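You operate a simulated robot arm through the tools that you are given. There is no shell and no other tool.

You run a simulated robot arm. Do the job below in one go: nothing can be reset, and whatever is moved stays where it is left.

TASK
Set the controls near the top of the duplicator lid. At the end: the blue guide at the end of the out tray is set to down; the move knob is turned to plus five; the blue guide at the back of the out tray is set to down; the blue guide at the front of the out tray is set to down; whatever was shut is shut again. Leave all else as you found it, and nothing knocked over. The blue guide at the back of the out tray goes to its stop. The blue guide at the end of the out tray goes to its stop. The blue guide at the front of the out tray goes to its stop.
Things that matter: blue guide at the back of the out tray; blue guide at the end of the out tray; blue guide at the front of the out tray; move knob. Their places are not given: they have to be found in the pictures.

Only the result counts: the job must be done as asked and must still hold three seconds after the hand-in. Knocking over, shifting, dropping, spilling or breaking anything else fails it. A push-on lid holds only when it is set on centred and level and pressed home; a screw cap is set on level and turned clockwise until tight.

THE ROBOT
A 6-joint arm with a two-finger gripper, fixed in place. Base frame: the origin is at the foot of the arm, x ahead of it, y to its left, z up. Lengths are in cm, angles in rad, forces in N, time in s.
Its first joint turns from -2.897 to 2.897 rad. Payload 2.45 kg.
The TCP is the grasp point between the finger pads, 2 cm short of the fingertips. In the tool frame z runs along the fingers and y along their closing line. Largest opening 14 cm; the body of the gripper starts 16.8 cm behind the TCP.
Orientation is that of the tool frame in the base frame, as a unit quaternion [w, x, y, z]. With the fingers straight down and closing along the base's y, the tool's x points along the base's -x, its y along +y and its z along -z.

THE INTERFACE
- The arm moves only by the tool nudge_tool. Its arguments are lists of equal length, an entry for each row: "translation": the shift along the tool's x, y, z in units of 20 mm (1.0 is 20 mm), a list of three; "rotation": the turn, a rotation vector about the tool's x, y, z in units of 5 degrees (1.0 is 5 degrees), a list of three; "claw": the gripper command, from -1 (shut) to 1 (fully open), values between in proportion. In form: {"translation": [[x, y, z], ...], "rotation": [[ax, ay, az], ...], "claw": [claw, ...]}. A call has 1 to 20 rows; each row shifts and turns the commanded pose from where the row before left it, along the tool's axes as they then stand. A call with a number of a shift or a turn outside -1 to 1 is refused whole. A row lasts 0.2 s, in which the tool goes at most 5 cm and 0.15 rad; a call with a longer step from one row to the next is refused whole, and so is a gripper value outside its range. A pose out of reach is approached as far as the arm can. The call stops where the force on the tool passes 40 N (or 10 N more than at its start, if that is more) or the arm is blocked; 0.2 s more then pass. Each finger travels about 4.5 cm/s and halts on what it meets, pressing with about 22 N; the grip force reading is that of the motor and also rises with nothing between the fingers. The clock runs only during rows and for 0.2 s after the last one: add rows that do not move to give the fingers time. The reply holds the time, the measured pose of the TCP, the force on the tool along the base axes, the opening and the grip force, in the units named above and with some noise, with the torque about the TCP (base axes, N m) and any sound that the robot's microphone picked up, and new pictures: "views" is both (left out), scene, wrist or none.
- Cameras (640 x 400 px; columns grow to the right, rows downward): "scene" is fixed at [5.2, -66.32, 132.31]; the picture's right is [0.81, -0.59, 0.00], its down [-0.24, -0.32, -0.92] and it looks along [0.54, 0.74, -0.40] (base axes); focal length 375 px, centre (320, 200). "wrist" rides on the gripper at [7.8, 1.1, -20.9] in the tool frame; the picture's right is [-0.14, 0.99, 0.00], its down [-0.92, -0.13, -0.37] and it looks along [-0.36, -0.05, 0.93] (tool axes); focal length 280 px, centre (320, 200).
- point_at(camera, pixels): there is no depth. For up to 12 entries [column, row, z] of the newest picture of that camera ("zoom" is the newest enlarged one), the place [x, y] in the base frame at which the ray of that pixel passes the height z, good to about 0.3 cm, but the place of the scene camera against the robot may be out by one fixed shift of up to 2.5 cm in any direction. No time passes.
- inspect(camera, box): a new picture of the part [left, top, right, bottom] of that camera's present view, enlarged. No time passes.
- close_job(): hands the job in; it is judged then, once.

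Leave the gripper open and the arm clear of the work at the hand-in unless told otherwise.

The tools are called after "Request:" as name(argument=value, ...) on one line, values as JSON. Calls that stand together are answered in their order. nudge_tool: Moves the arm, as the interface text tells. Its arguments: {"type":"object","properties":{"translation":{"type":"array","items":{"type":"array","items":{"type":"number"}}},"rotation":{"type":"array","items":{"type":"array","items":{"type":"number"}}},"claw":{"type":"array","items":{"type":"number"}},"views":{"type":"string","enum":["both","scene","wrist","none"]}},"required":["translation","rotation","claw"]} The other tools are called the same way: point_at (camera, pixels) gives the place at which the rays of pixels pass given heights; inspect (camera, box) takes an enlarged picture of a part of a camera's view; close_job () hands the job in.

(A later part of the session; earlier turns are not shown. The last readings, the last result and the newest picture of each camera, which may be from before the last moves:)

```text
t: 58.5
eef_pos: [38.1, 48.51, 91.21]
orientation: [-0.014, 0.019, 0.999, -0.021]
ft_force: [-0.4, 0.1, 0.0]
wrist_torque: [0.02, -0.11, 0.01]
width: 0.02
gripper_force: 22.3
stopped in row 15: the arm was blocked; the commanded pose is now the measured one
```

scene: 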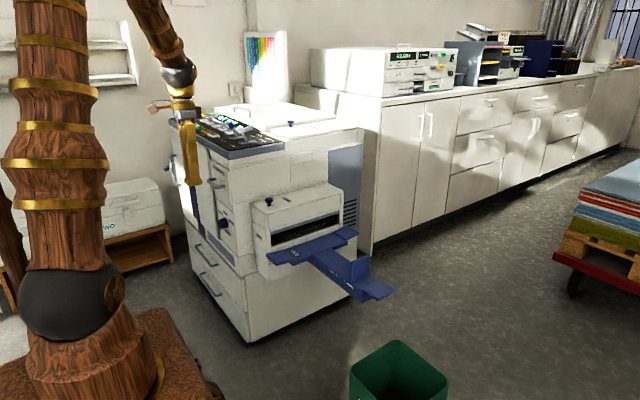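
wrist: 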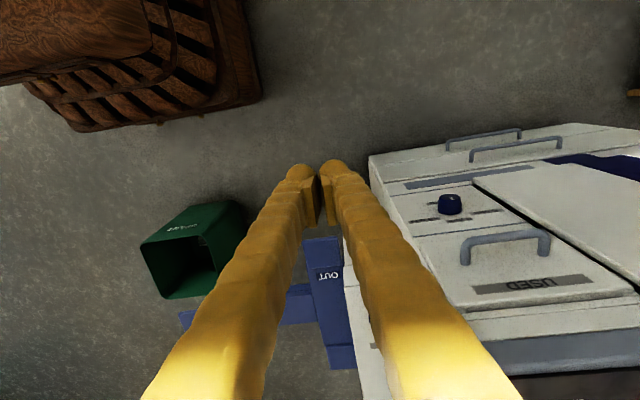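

The arm reports it was blocked here (no contact force; likely a joint limit when folded this far). The wrist view now shows the front face with the knob at px (450,203). I zoom there.

Request:
inspect(camera="wrist", box=[390, 160, 530, 260])

Request:
inspect(camera="wrist", box=[340, 100, 640, 320])

Request:
inspect(camera="scene", box=[100, 0, 300, 200])

```text
4.00 times, centred on (460, 210) of wrist
```

zoom: 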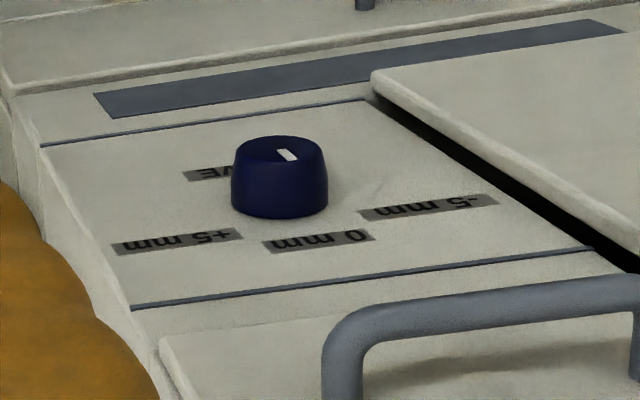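

```text
1.82 times, centred on (490, 210) of wrist
```

zoom: 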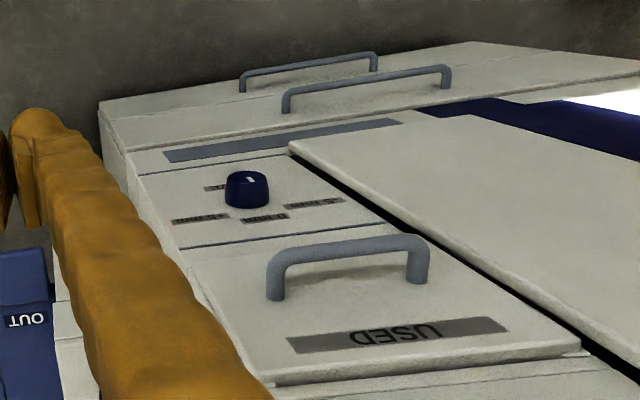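

```text
2.00 times, centred on (200, 100) of scene
```

zoom: 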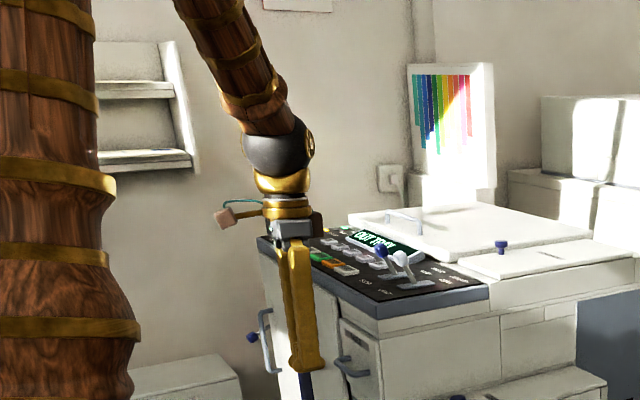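

Request:
point_at(camera="wrist", pixels=[[450, 188, 60], [450, 188, 65], [450, 203, 60], [450, 203, 65], [432, 212, 60], [432, 212, 65], [460, 220, 60], [460, 220, 65], [487, 212, 60], [487, 212, 65], [424.5, 220, 60], [424.5, 220, 65]])

Request:
inspect(camera="scene", box=[205, 190, 265, 245])

```text
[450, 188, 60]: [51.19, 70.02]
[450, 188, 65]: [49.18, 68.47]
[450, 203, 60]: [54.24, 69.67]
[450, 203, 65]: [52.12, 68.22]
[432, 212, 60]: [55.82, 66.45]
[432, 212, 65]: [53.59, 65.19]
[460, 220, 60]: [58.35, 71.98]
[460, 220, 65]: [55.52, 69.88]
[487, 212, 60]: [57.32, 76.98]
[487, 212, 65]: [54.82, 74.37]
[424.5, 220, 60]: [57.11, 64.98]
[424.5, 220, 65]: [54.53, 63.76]
```

```text
7.27 times, centred on (235, 218) of scene
```

zoom: 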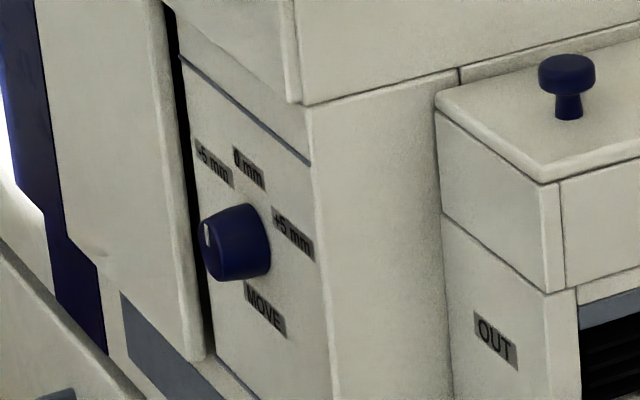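

The panel is clear: knob cap at about x=52.2, centre near (y≈68.9, z≈62.3), protruding ~2.3 cm, diameter ~4.2 cm. I zoom harder on its mark.

Request:
inspect(camera="wrist", box=[425, 180, 475, 212])

Request:
inspect(camera="scene", box=[210, 207, 240, 237])

```text
12.50 times, centred on (450, 196) of wrist
```

zoom: 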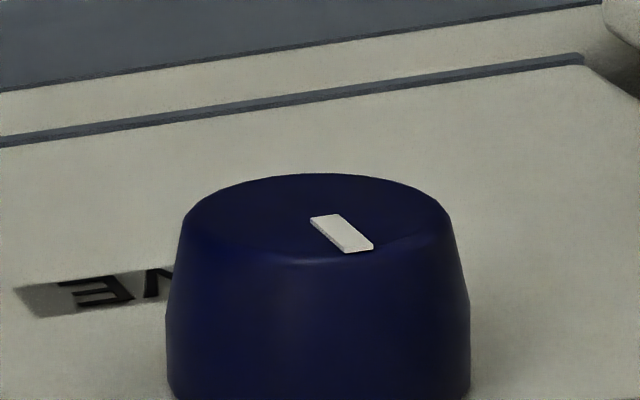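

```text
13.33 times, centred on (225, 222) of scene
```

zoom: 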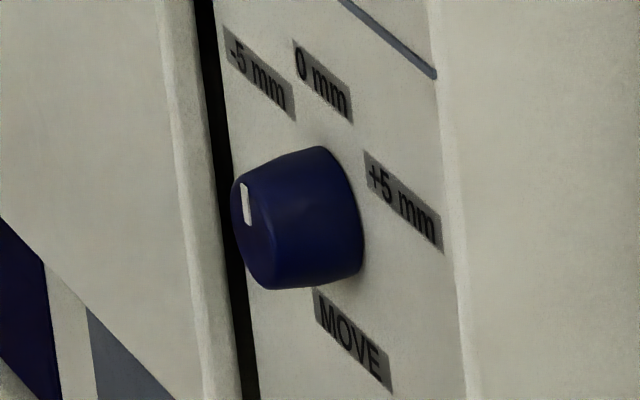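

The mark on the knob now points straight up, at 0 mm; +5 mm is about 58–60° clockwise (towards -y). There's free space around the knob. I move further left (+y) at height, towards (41, 66), to then tip the tool to horizontal.

Request:
nudge_tool(translation=[[-0.3, 1, 0], [-0.3, 1, 0], [-0.3, 1, 0], [-0.3, 1, 0], [-0.3, 1, 0], [0, 1, 0], [0, 1, 0], [0, 1, 0], [0, 0.7, 0], [0, 0, 0]], rotation=[[0, 0, 0], [0, 0, 0], [0, 0, 0], [0, 0, 0], [0, 0, 0], [0, 0, 0], [0, 0, 0], [0, 0, 0], [0, 0, 0], [0, 0, 0]], claw=[-1, -1, -1, -1, -1, -1, -1, -1, -1, -1])

```text
t: 60.7
eef_pos: [41.06, 66.24, 90.89]
orientation: [-0.009, 0.014, 1.0, -0.016]
ft_force: [0.4, -0.5, 0.0]
wrist_torque: [-0.03, 0.01, -0.02]
width: 0.0
gripper_force: 22.2
```

scene: 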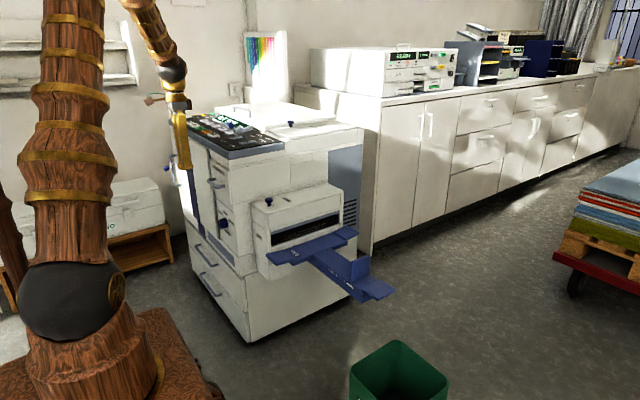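
wrist: 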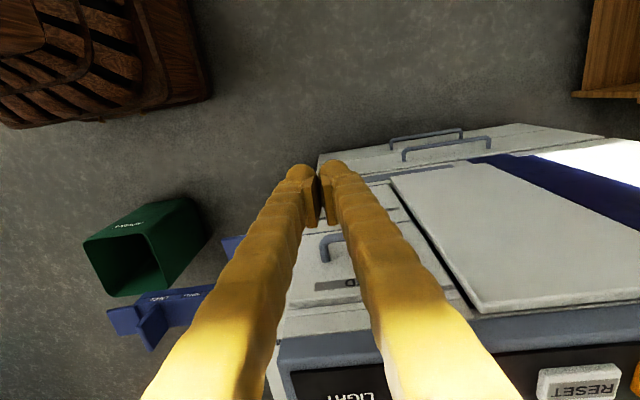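

I tip the tool towards +x, 45° first.

Request:
nudge_tool(translation=[[0, 0, 0], [0, 0, 0], [0, 0, 0], [0, 0, 0], [0, 0, 0], [0, 0, 0], [0, 0, 0], [0, 0, 0], [0, 0, 0], [0, 0, 0]], rotation=[[0, -1, 0], [0, -1, 0], [0, -1, 0], [0, -1, 0], [0, -1, 0], [0, -1, 0], [0, -1, 0], [0, -1, 0], [0, -1, 0], [0, 0, 0]], claw=[-1, -1, -1, -1, -1, -1, -1, -1, -1, -1])

```text
t: 62.9
eef_pos: [41.25, 66.26, 91.2]
orientation: [0.374, 0.007, 0.927, -0.022]
ft_force: [-0.6, -0.6, -0.3]
wrist_torque: [0.03, -0.02, 0.0]
width: 0.0
gripper_force: 22.2
```

scene: 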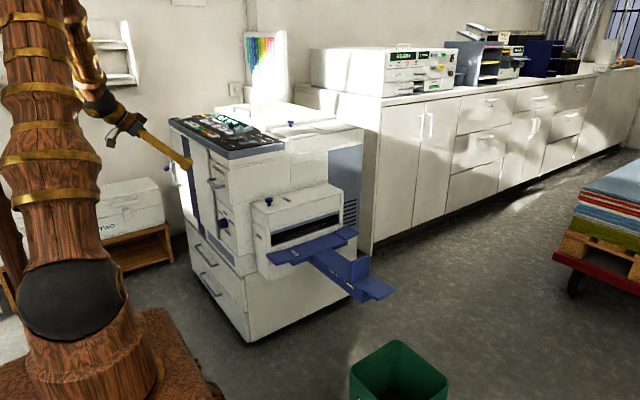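
wrist: 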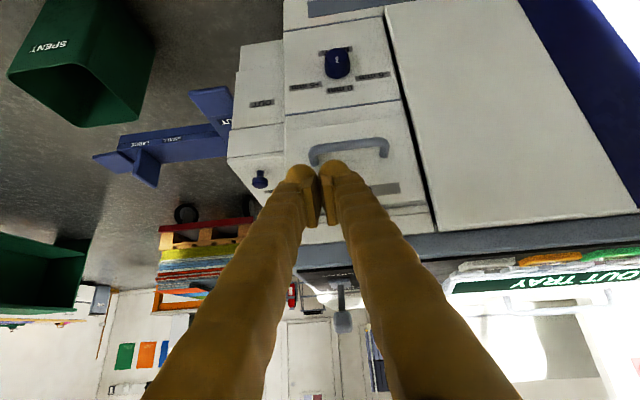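

A fine view of the knob (338,62) and labels. I finish the tilt to horizontal.

Request:
nudge_tool(translation=[[0, 0, 0], [0, 0, 0], [0, 0, 0], [0, 0, 0], [0, 0, 0], [0, 0, 0], [0, 0, 0], [0, 0, 0], [0, 0, 0], [0, 0, 0]], rotation=[[0, -1, 0], [0, -1, 0], [0, -1, 0], [0, -1, 0], [0, -1, 0], [0, -1, 0], [0, -1, 0], [0, -1, 0], [0, -1, 0], [0, 0, 0]], claw=[-1, -1, -1, -1, -1, -1, -1, -1, -1, -1])

```text
t: 65.1
eef_pos: [41.11, 66.18, 91.15]
orientation: [0.7, -0.001, 0.714, -0.022]
ft_force: [0.0, 0.4, 0.5]
wrist_torque: [-0.04, 0.02, 0.03]
width: 0.0
gripper_force: 22.3
```

scene: 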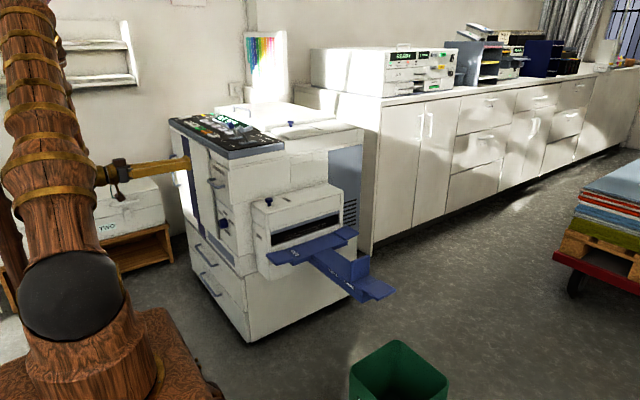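
wrist: 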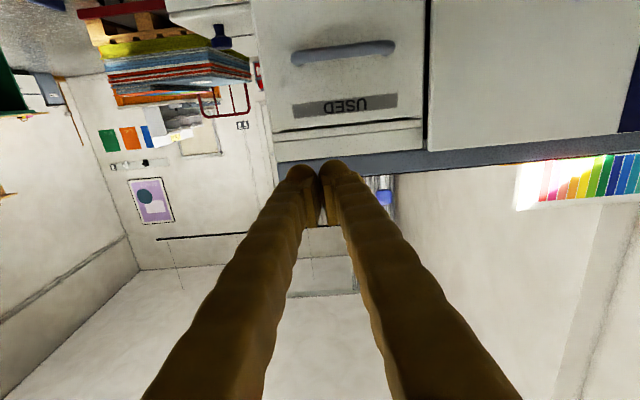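

The tool is horizontal (about 1.5° off; I correct that). Now I lower to the knob's height, z≈62.3, staying at x≈41, clear of the front.

Request:
nudge_tool(translation=[[0, 0, 0], [1, 0.1, 0], [1, 0.1, 0], [1, 0.1, 0], [1, 0.1, 0], [1, 0.1, 0], [1, 0.1, 0], [1, 0.1, 0], [1, 0.1, 0], [1, 0.1, 0], [1, 0.1, 0], [1, 0.1, 0], [0, 0, 0]], rotation=[[-0.344, -0.225, 0.376], [0, 0, 0], [0, 0, 0], [0, 0, 0], [0, 0, 0], [0, 0, 0], [0, 0, 0], [0, 0, 0], [0, 0, 0], [0, 0, 0], [0, 0, 0], [0, 0, 0], [0, 0, 0]], claw=[-1, -1, -1, -1, -1, -1, -1, -1, -1, -1, -1, -1, -1])

```text
t: 67.9
eef_pos: [41.76, 73.15, 72.14]
orientation: [0.706, -0.002, 0.708, -0.004]
ft_force: [-0.9, 0.3, -0.2]
wrist_torque: [0.04, -0.02, -0.01]
width: 0.02
gripper_force: 22.1
out of reach, approached as far as the arm can: row 6, 7, 8, 9, 10, 11, 12
```

scene: 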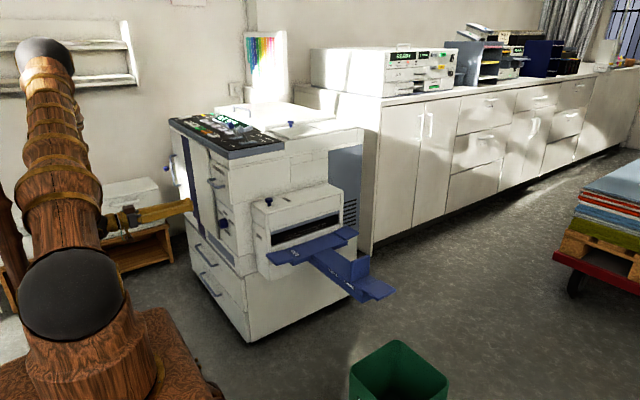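
wrist: 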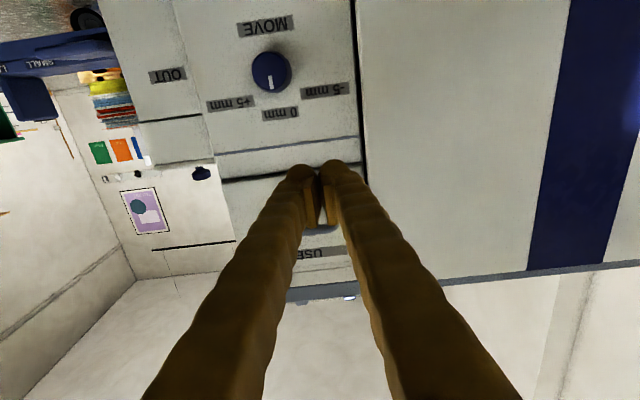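

The pose is slightly out of reach (arm folded too close); I'll yaw the tool ~12° so that the wrist sits further out. The view shows the knob (271,70) well: labels at ±60°, mark towards 0 mm. I zoom in on it.

Request:
inspect(camera="wrist", box=[195, 10, 365, 130])

Request:
nudge_tool(translation=[[0, 0, 0], [0, 0, 0], [0, 0, 0], [0, 0, 0]], rotation=[[0.8, 0, 0], [0.8, 0, 0], [0.8, 0, 0], [0, 0, 0]], claw=[-1, -1, -1, -1])

```text
3.33 times, centred on (280, 70) of wrist
```

zoom: 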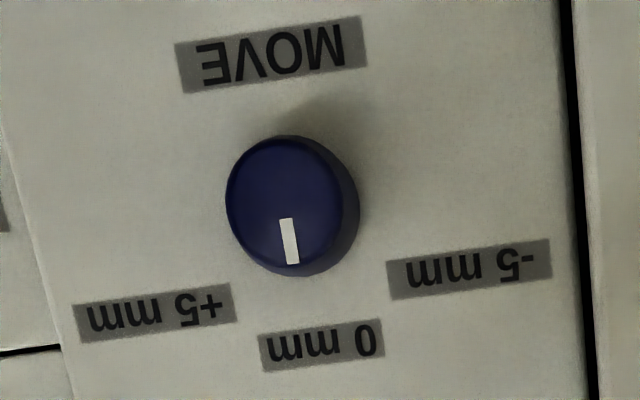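

```text
t: 68.9
eef_pos: [41.65, 73.32, 72.23]
orientation: [0.703, 0.073, 0.704, -0.075]
ft_force: [0.2, 0.1, 0.7]
wrist_torque: [0.01, 0.01, -0.02]
width: 0.0
gripper_force: 21.8
```

scene: 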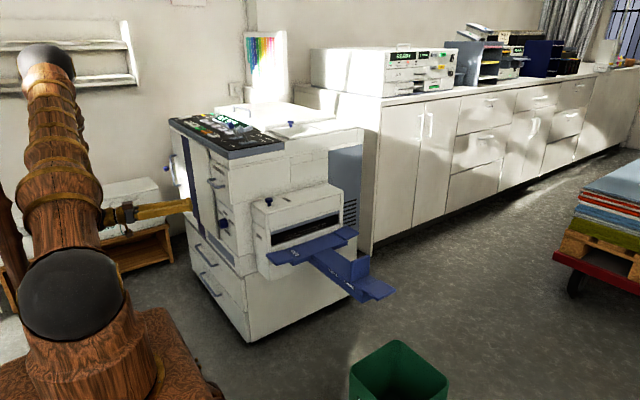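
wrist: 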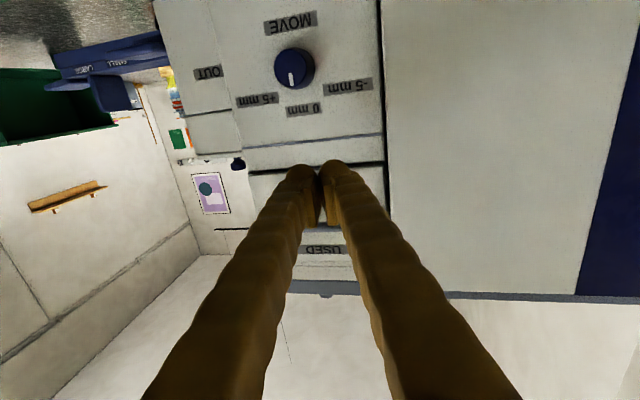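

The commanded pose took hold here. Knob cap centre comes out at about (52.2, 69.5, 61.9). I go down to a pre-grasp point about 9 cm short of it along the tool axis.

Request:
nudge_tool(translation=[[0.858, -0.142, 0.122], [0.858, -0.142, 0.122], [0.858, -0.142, 0.122], [0.858, -0.142, 0.122], [0.858, -0.142, 0.122], [0.858, -0.142, 0.122], [0, 0, 0]], rotation=[[0, 0, 0], [0, 0, 0], [0, 0, 0], [0, 0, 0], [0, 0, 0], [0, 0, 0], [0, 0, 0]], claw=[-1, -1, -1, -1, -1, -1, -1])

```text
t: 70.5
eef_pos: [42.67, 71.61, 61.85]
orientation: [0.703, 0.073, 0.703, -0.074]
ft_force: [-1.1, -0.3, 0.9]
wrist_torque: [-0.01, 0.01, 0.01]
width: 0.02
gripper_force: 22.0
```

scene: 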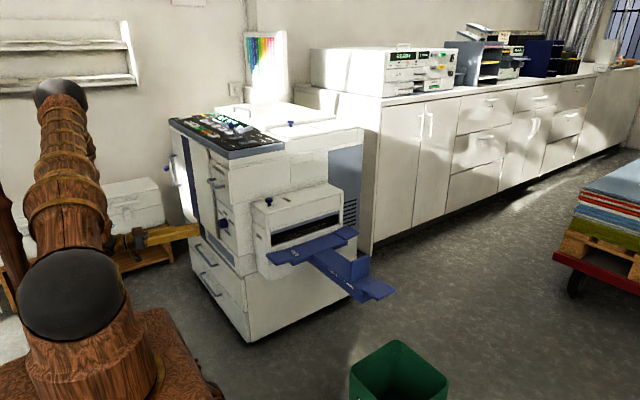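
wrist: 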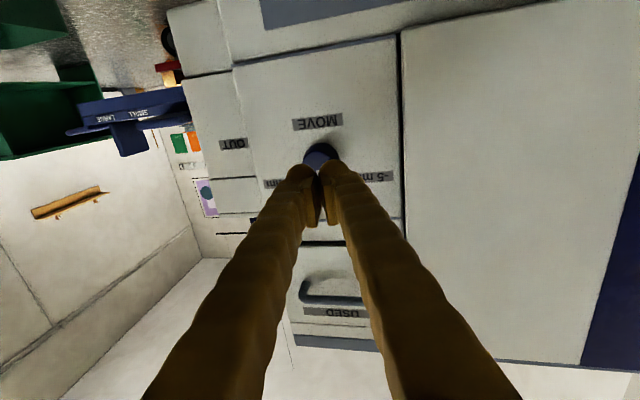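

Reached. Now I roll the tool -90° about its axis so the fingers close vertically (so the yaw doesn't tilt the pads on the knob).

Request:
nudge_tool(translation=[[0, 0, 0], [0, 0, 0], [0, 0, 0], [0, 0, 0], [0, 0, 0], [0, 0, 0], [0, 0, 0], [0, 0, 0], [0, 0, 0], [0, 0, 0], [0, 0, 0], [0, 0, 0], [0, 0, 0], [0, 0, 0], [0, 0, 0], [0, 0, 0], [0, 0, 0], [0, 0, 0], [0, 0, 0], [0, 0, 0]], rotation=[[0, 0, -1], [0, 0, -1], [0, 0, -1], [0, 0, -1], [0, 0, -1], [0, 0, -1], [0, 0, -1], [0, 0, -1], [0, 0, -1], [0, 0, -1], [0, 0, -1], [0, 0, -1], [0, 0, -1], [0, 0, -1], [0, 0, -1], [0, 0, -1], [0, 0, -1], [0, 0, -1], [0, 0, 0], [0, 0, 0]], claw=[-1, -1, -1, -1, -1, -1, -1, -1, -1, -1, -1, -1, -1, -1, -1, -1, -1, -1, -1, -1])

```text
t: 74.7
eef_pos: [42.73, 71.32, 62.04]
orientation: [-0.446, 0.446, -0.548, 0.549]
ft_force: [1.0, 0.5, -0.6]
wrist_torque: [-0.03, -0.03, 0.0]
width: 0.01
gripper_force: 21.5
```

scene: 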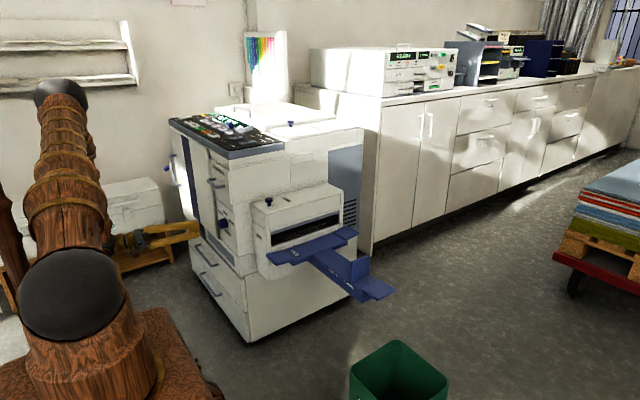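
wrist: 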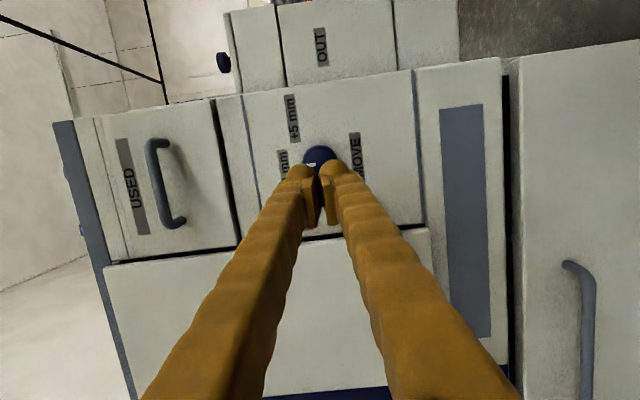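

Fingers now close vertically. I open them to about 8 cm to see the knob between them.

Request:
nudge_tool(translation=[[0, 0, 0], [0, 0, 0], [0, 0, 0], [0, 0, 0], [0, 0, 0], [0, 0, 0]], rotation=[[0, 0, 0], [0, 0, 0], [0, 0, 0], [0, 0, 0], [0, 0, 0], [0, 0, 0]], claw=[0.143, 0.143, 0.143, 0.143, 0.143, 0.143])

Request:
inspect(camera="wrist", box=[230, 80, 430, 260])

```text
t: 76.1
eef_pos: [42.73, 71.33, 61.96]
orientation: [0.445, -0.446, 0.549, -0.549]
ft_force: [0.7, -0.2, 0.7]
wrist_torque: [-0.01, -0.02, 0.0]
width: 8.02
gripper_force: 0.0
```

scene: 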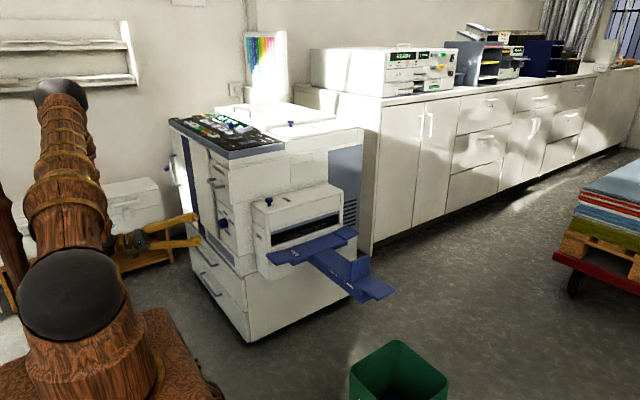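
wrist: 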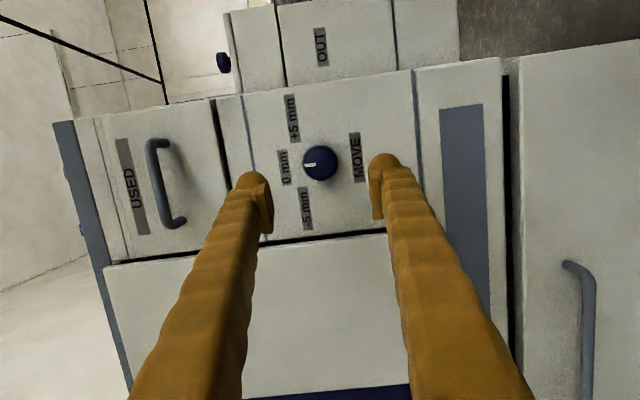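

```text
2.22 times, centred on (330, 170) of wrist
```

zoom: 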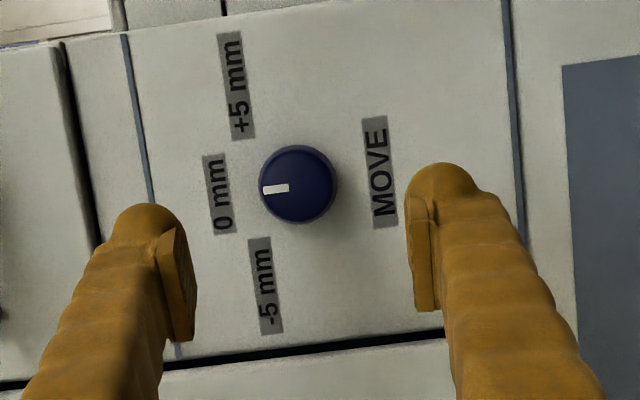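

Very clear view: knob centre at (y≈69.1, z≈61.95), mark at 0 mm. I advance along the tool axis to bring the tips to about x=51.5.

Request:
nudge_tool(translation=[[0.0284, 0, 0.4996], [0.0284, 0, 0.4996], [0.0284, 0, 0.4996], [0.0284, 0, 0.4996], [0.0284, 0, 0.4996], [0.0284, 0, 0.4996], [0.0284, 0, 0.4996], [0, 0, 0]], rotation=[[0, 0, 0], [0, 0, 0], [0, 0, 0], [0, 0, 0], [0, 0, 0], [0, 0, 0], [0, 0, 0], [0, 0, 0]], claw=[0.143, 0.143, 0.143, 0.143, 0.143, 0.143, 0.143, 0.143])

Request:
inspect(camera="wrist", box=[230, 80, 430, 260])

Request:
inspect(camera="scene", box=[170, 180, 270, 260])

```text
t: 77.9
eef_pos: [49.47, 69.32, 62.05]
orientation: [-0.445, 0.446, -0.548, 0.55]
ft_force: [-0.1, -0.3, -0.4]
wrist_torque: [-0.02, 0.0, 0.02]
width: 8.03
gripper_force: 0.0
```

scene: 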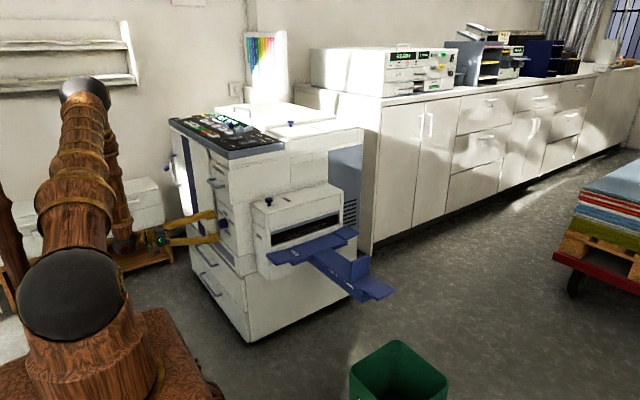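
wrist: 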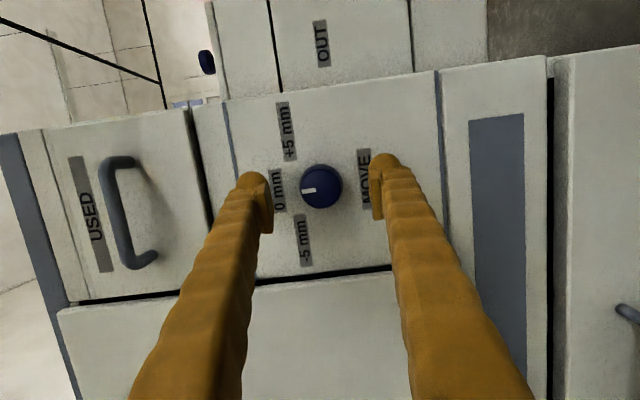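

```text
2.22 times, centred on (330, 170) of wrist
```

zoom: 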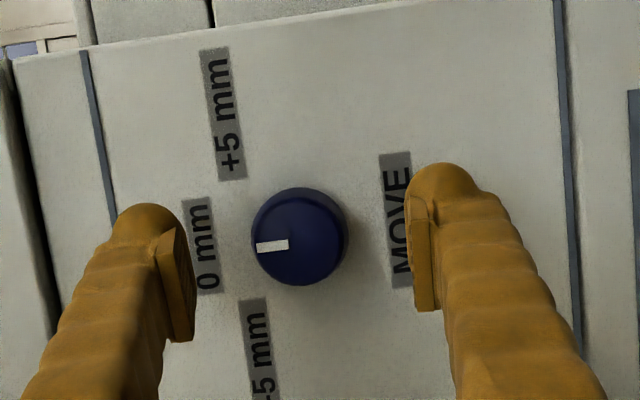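

```text
5.00 times, centred on (220, 220) of scene
```

zoom: 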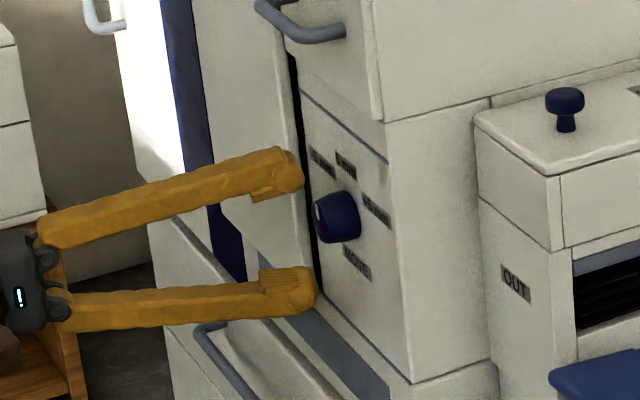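

The cap is about 1 cm ahead of the tips. I advance 2.3 cm more so the pads surround the knob, without touching the panel.

Request:
nudge_tool(translation=[[-0.014, 0, 0.2945], [-0.014, 0, 0.2945], [-0.014, 0, 0.2945], [-0.014, 0, 0.2945], [0, 0, 0]], rotation=[[0, 0, 0], [0, 0, 0], [0, 0, 0], [0, 0, 0], [0, 0, 0]], claw=[0.143, 0.143, 0.143, 0.143, 0.143])

Request:
inspect(camera="wrist", box=[230, 80, 430, 260])

Request:
inspect(camera="scene", box=[180, 180, 270, 255])

```text
t: 79.1
eef_pos: [51.69, 69.1, 61.81]
orientation: [-0.445, 0.446, -0.549, 0.55]
ft_force: [-0.3, 0.0, 0.0]
wrist_torque: [-0.01, 0.02, 0.03]
width: 8.01
gripper_force: 0.1
```

scene: 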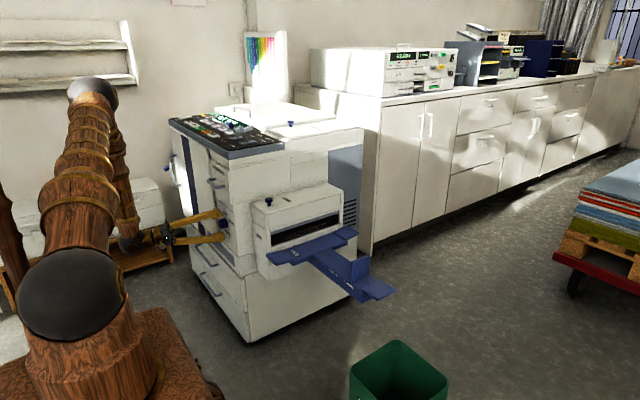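
wrist: 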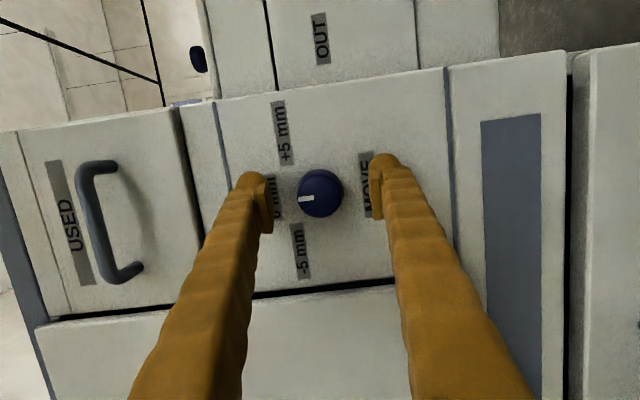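

```text
2.22 times, centred on (330, 170) of wrist
```

zoom: 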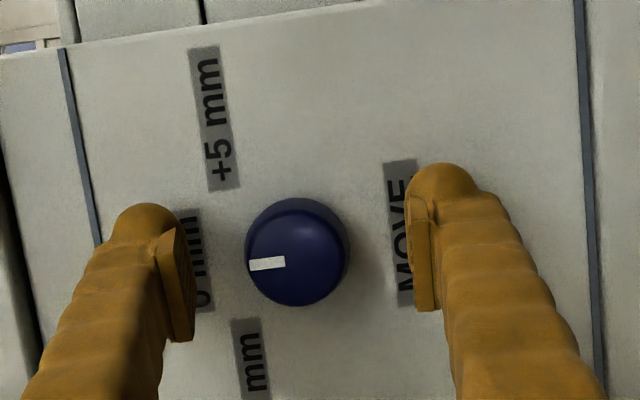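

```text
5.33 times, centred on (225, 218) of scene
```

zoom: 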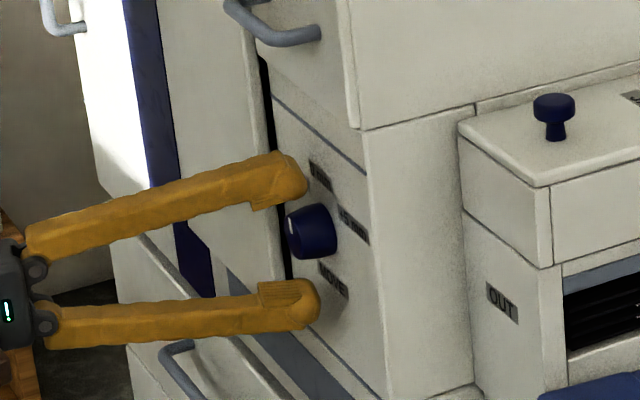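

The pads surround the knob, centred on it (knob at px 319.6,193 vs tool axis 320,195). I advance 0.3 cm and close on the knob.

Request:
nudge_tool(translation=[[0, 0, 0.15], [0, 0, 0], [0, 0, 0], [0, 0, 0], [0, 0, 0], [0, 0, 0], [0, 0, 0]], rotation=[[0, 0, 0], [0, 0, 0], [0, 0, 0], [0, 0, 0], [0, 0, 0], [0, 0, 0], [0, 0, 0]], claw=[0.143, 0, -0.3, -0.6, -1, -1, -1])

Request:
inspect(camera="wrist", box=[230, 80, 430, 260])

Request:
inspect(camera="scene", box=[180, 180, 270, 255])

```text
t: 80.7
eef_pos: [51.98, 69.08, 61.96]
orientation: [0.446, -0.446, 0.549, -0.549]
ft_force: [3.0, -3.1, 19.1]
wrist_torque: [0.04, -0.21, -0.09]
width: 3.64
gripper_force: 45.3
```

scene: 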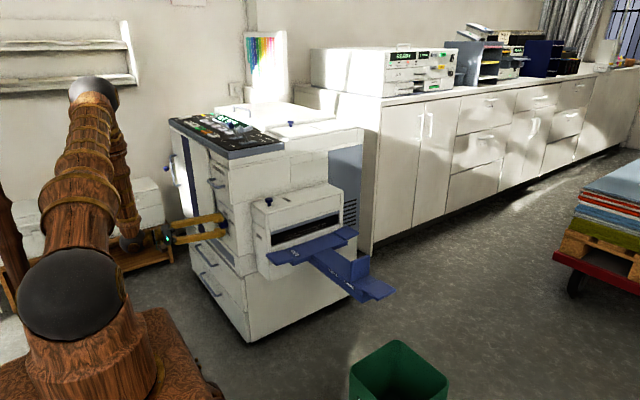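
wrist: 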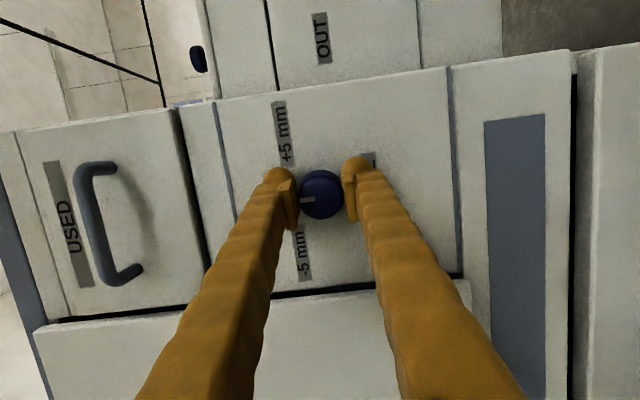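

```text
2.22 times, centred on (330, 170) of wrist
```

zoom: 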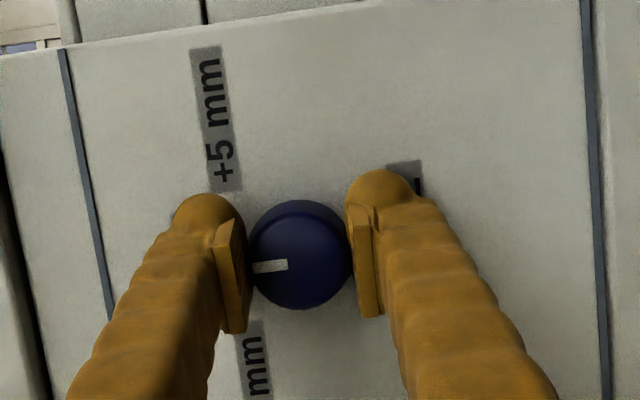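

```text
5.33 times, centred on (225, 218) of scene
```

zoom: 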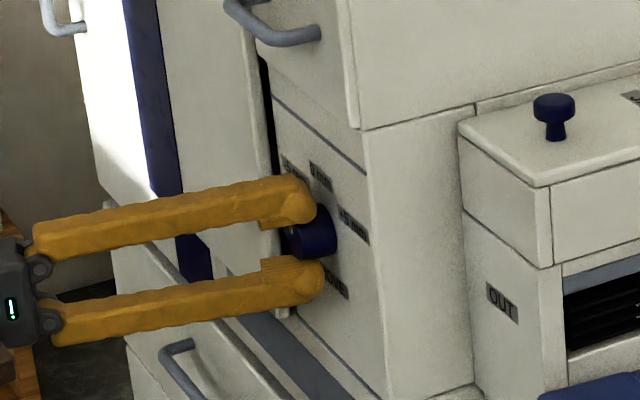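

I hold the knob (width 3.64), but with 19 N upward on the tool: the knob sits ~0.13 cm above the tool centre. I correct that and then start turning clockwise about the knob's axis (15° first).

Request:
nudge_tool(translation=[[0, -0.065, 0], [0, 0, 0]], rotation=[[0, 0, 0], [0, 0, 0]], claw=[-1, -1], views="none")

Request:
nudge_tool(translation=[[0, 0, 0], [0, 0, 0], [0, 0, 0], [0, 0, 0]], rotation=[[-0.203, 0, 0.979], [-0.203, 0, 0.979], [-0.203, 0, 0.979], [0, 0, 0]], claw=[-1, -1, -1, -1])

Request:
inspect(camera="wrist", box=[230, 80, 430, 260])

```text
t: 81.3
eef_pos: [52.22, 69.05, 61.98]
orientation: [-0.445, 0.447, -0.548, 0.549]
ft_force: [-31.3, -8.5, 4.7]
wrist_torque: [0.0, -0.09, -0.09]
width: 3.65
gripper_force: 45.1
```

```text
t: 82.3
eef_pos: [52.1, 69.03, 61.96]
orientation: [0.499, -0.383, 0.617, -0.473]
ft_force: [-22.5, -9.8, -23.1]
wrist_torque: [-0.07, 0.33, -0.14]
width: 3.65
gripper_force: 44.9
```

scene: 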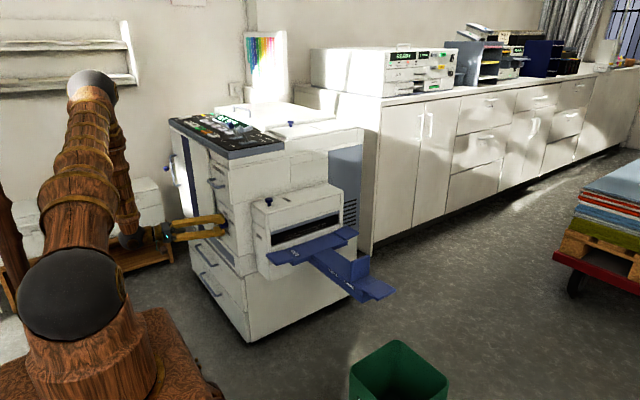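
wrist: 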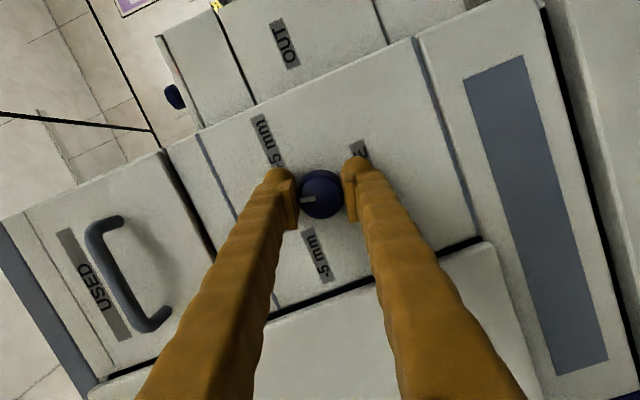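

```text
2.22 times, centred on (330, 170) of wrist
```

zoom: 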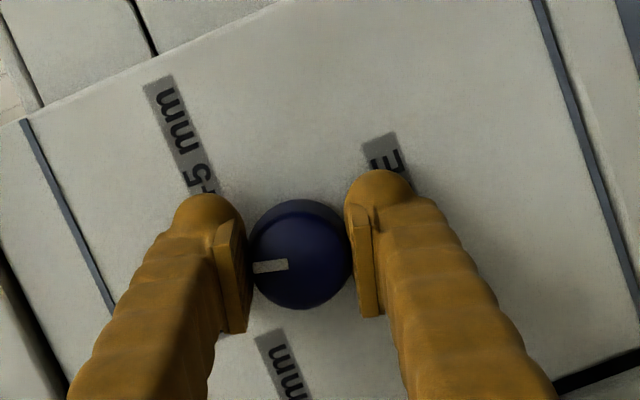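

The knob turns with the gripper (mark fixed between the pads, the panel rotated). The fingertip corner seems to touch the panel (-22 N in x) and the centring is a bit off, so I back off slightly and re-centre before turning on.

Request:
nudge_tool(translation=[[0.0203, 0.05, -0.098], [0.0101, 0.04, -0.049], [0, 0, 0]], rotation=[[0, 0, 0], [0, 0, 0], [0, 0, 0]], claw=[-1, -1, -1], views="none")

```text
t: 83.1
eef_pos: [51.81, 69.17, 61.98]
orientation: [0.5, -0.384, 0.615, -0.473]
ft_force: [21.8, -1.4, -11.5]
wrist_torque: [0.02, 0.11, -0.11]
width: 3.55
gripper_force: 44.9
```

Request:
nudge_tool(translation=[[-0.012, 0.035, 0.059], [0, 0, 0]], rotation=[[0, 0, 0], [0, 0, 0]], claw=[-1, -1], views="none")

```text
t: 83.7
eef_pos: [51.79, 69.08, 62.01]
orientation: [0.499, -0.384, 0.616, -0.473]
ft_force: [-28.5, -12.5, 13.8]
wrist_torque: [0.0, -0.2, -0.21]
width: 3.56
gripper_force: 44.9
```

Stiff contact; I make a tiny relief and continue turning 10°.

Request:
nudge_tool(translation=[[0.006, -0.01, -0.03], [0, 0, 0], [0, 0, 0], [0, 0, 0]], rotation=[[0, 0, 0], [-0.203, 0, 0.979], [-0.203, 0, 0.979], [0, 0, 0]], claw=[-1, -1, -1, -1], views="none")

```text
t: 84.7
eef_pos: [51.73, 69.13, 61.96]
orientation: [0.531, -0.338, 0.655, -0.418]
ft_force: [-11.1, -0.2, 26.3]
wrist_torque: [0.01, -0.35, 0.04]
width: 3.54
gripper_force: 45.3
```

Request:
nudge_tool(translation=[[0.002, -0.03, -0.01], [0, 0, 0], [0, 0, 0], [0, 0, 0]], rotation=[[0, 0, 0], [-0.203, 0, 0.979], [-0.203, 0, 0.979], [0, 0, 0]], claw=[-1, -1, -1, -1], views="none")

```text
t: 85.7
eef_pos: [51.81, 69.2, 61.95]
orientation: [0.56, -0.29, 0.688, -0.358]
ft_force: [2.6, 8.2, 27.7]
wrist_torque: [0.02, -0.31, 0.07]
width: 3.58
gripper_force: 44.6
```

Request:
nudge_tool(translation=[[-0.025, -0.035, 0], [0, 0, 0], [0, 0, 0], [0, 0, 0]], rotation=[[0, 0, 0], [-0.203, 0, 0.979], [-0.203, 0, 0.979], [0, 0, 0]], claw=[-1, -1, -1, -1])

Request:
inspect(camera="wrist", box=[230, 80, 430, 260])

Request:
inspect(camera="scene", box=[180, 180, 270, 255])

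```text
t: 86.7
eef_pos: [51.69, 69.25, 62.03]
orientation: [0.582, -0.241, 0.717, -0.297]
ft_force: [7.7, 32.9, 8.8]
wrist_torque: [-0.03, -0.09, 0.26]
width: 3.56
gripper_force: 45.5
```

scene: 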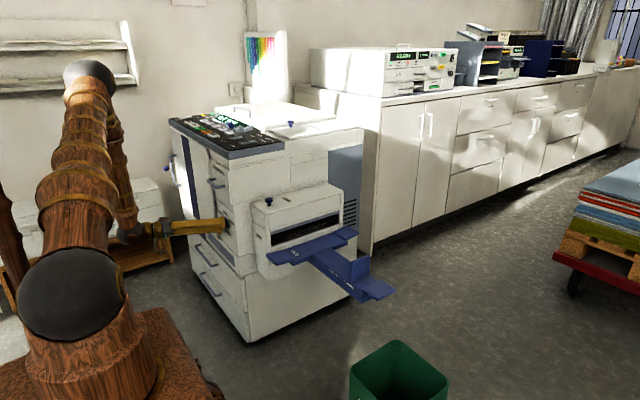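
wrist: 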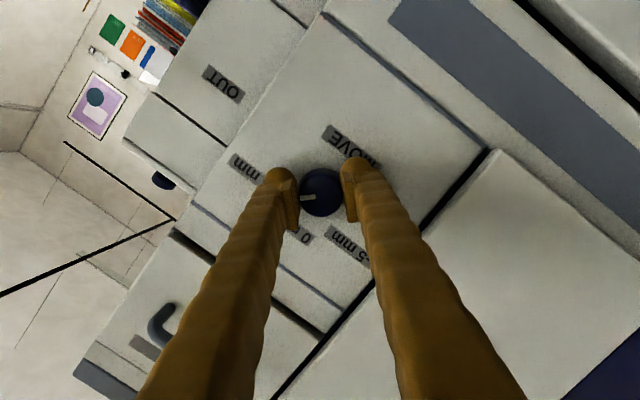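

```text
2.22 times, centred on (330, 170) of wrist
```

zoom: 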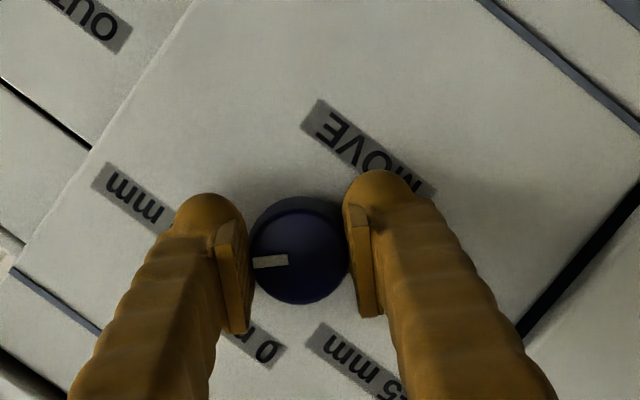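

```text
5.33 times, centred on (225, 218) of scene
```

zoom: 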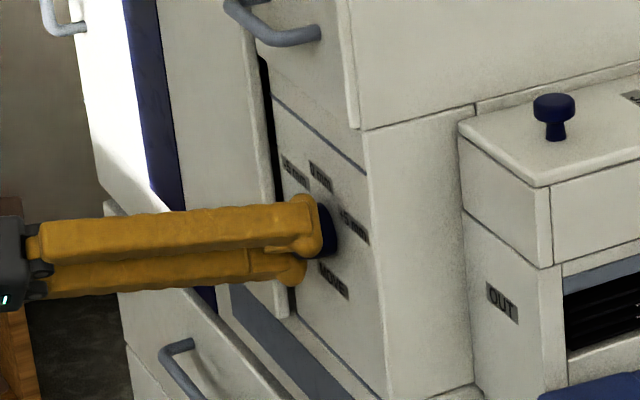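

45° done, the mark still moves with the pads. I relieve the side force and turn the remaining 15°.

Request:
nudge_tool(translation=[[-0.028, 0.028, -0.006], [0, 0, 0], [0, 0, 0], [0, 0, 0]], rotation=[[0, 0, 0], [-0.203, 0, 0.979], [-0.203, 0, 0.979], [0, 0, 0]], claw=[-1, -1, -1, -1], views="none")

```text
t: 87.7
eef_pos: [51.68, 69.23, 61.91]
orientation: [0.601, -0.191, 0.74, -0.233]
ft_force: [-33.3, 18.1, -5.4]
wrist_torque: [-0.01, -0.02, 0.42]
width: 3.54
gripper_force: 45.3
```

Request:
nudge_tool(translation=[[-0.003, 0.016, -0.041], [0, 0, 0], [0, 0, 0]], rotation=[[0, 0, 0], [-0.203, 0, 0.979], [0, 0, 0]], claw=[-1, -1, -1])

Request:
inspect(camera="wrist", box=[230, 80, 430, 260])

```text
t: 88.5
eef_pos: [51.69, 69.23, 61.98]
orientation: [0.608, -0.163, 0.75, -0.202]
ft_force: [-0.5, 15.6, -34.6]
wrist_torque: [-0.4, 0.59, 0.17]
width: 3.53
gripper_force: 45.2
```

scene: 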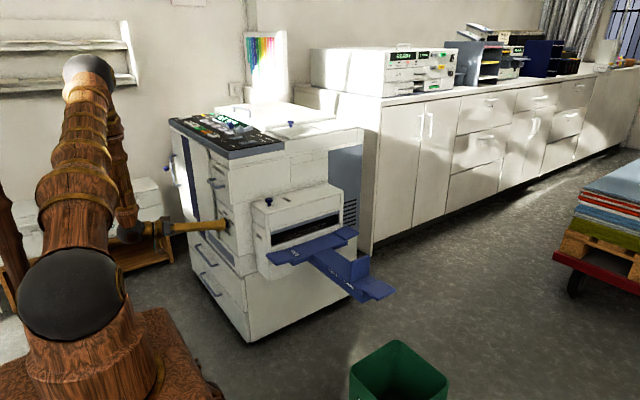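
wrist: 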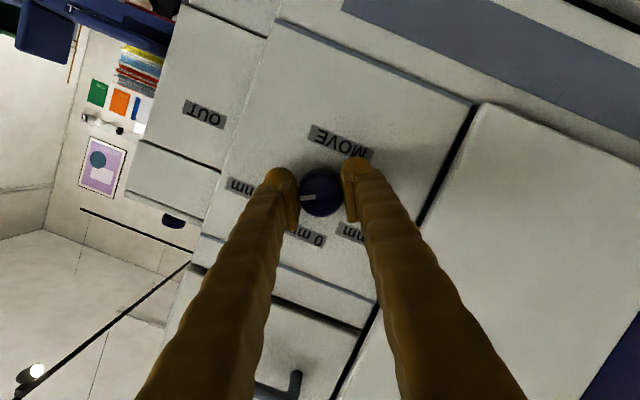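

```text
2.22 times, centred on (330, 170) of wrist
```

zoom: 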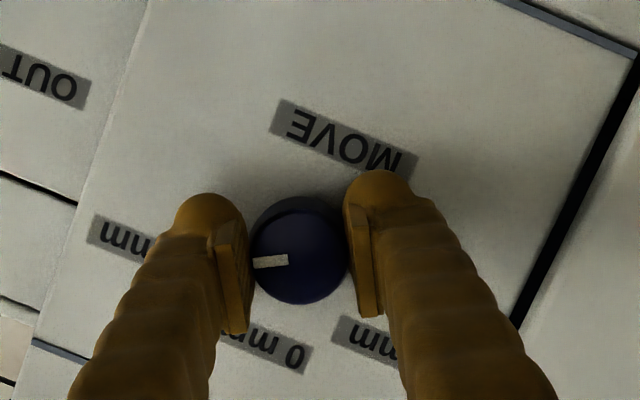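

At 60° now: the mark points exactly along the closing line, which is 60° clockwise from up, and a reaction torque of 0.4 N m shows it's at the end/detent. I relieve the side force, then open the gripper.

Request:
nudge_tool(translation=[[0, 0.03, 0], [0, 0, 0], [0, 0, 0], [0, 0, 0], [0, 0, 0], [0, 0, 0], [0, 0, 0]], rotation=[[0, 0, 0], [0, 0, 0], [0, 0, 0], [0, 0, 0], [0, 0, 0], [0, 0, 0], [0, 0, 0]], claw=[-1, -0.3, 0, 0.143, 0.143, 0.143, 0.143])

Request:
inspect(camera="wrist", box=[230, 80, 430, 260])

```text
t: 90.1
eef_pos: [51.69, 69.23, 62.0]
orientation: [0.609, -0.163, 0.75, -0.202]
ft_force: [0.3, -0.2, 0.2]
wrist_torque: [0.0, -0.03, 0.02]
width: 8.06
gripper_force: 0.0
```

scene: 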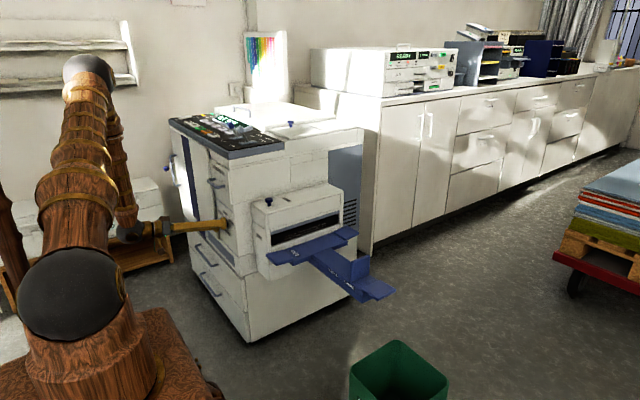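
wrist: 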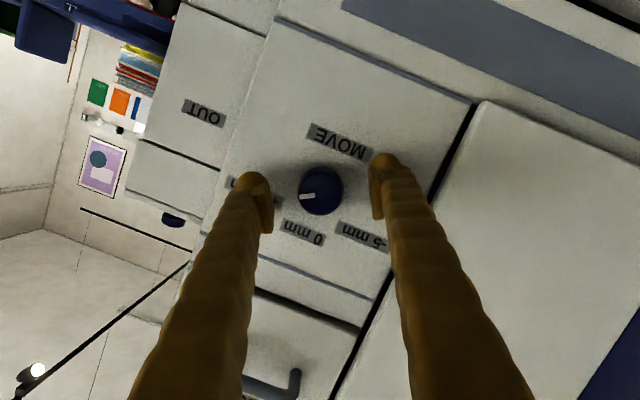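

```text
2.22 times, centred on (330, 170) of wrist
```

zoom: 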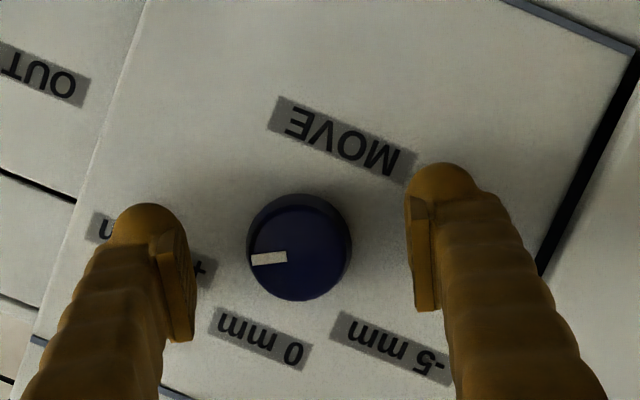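

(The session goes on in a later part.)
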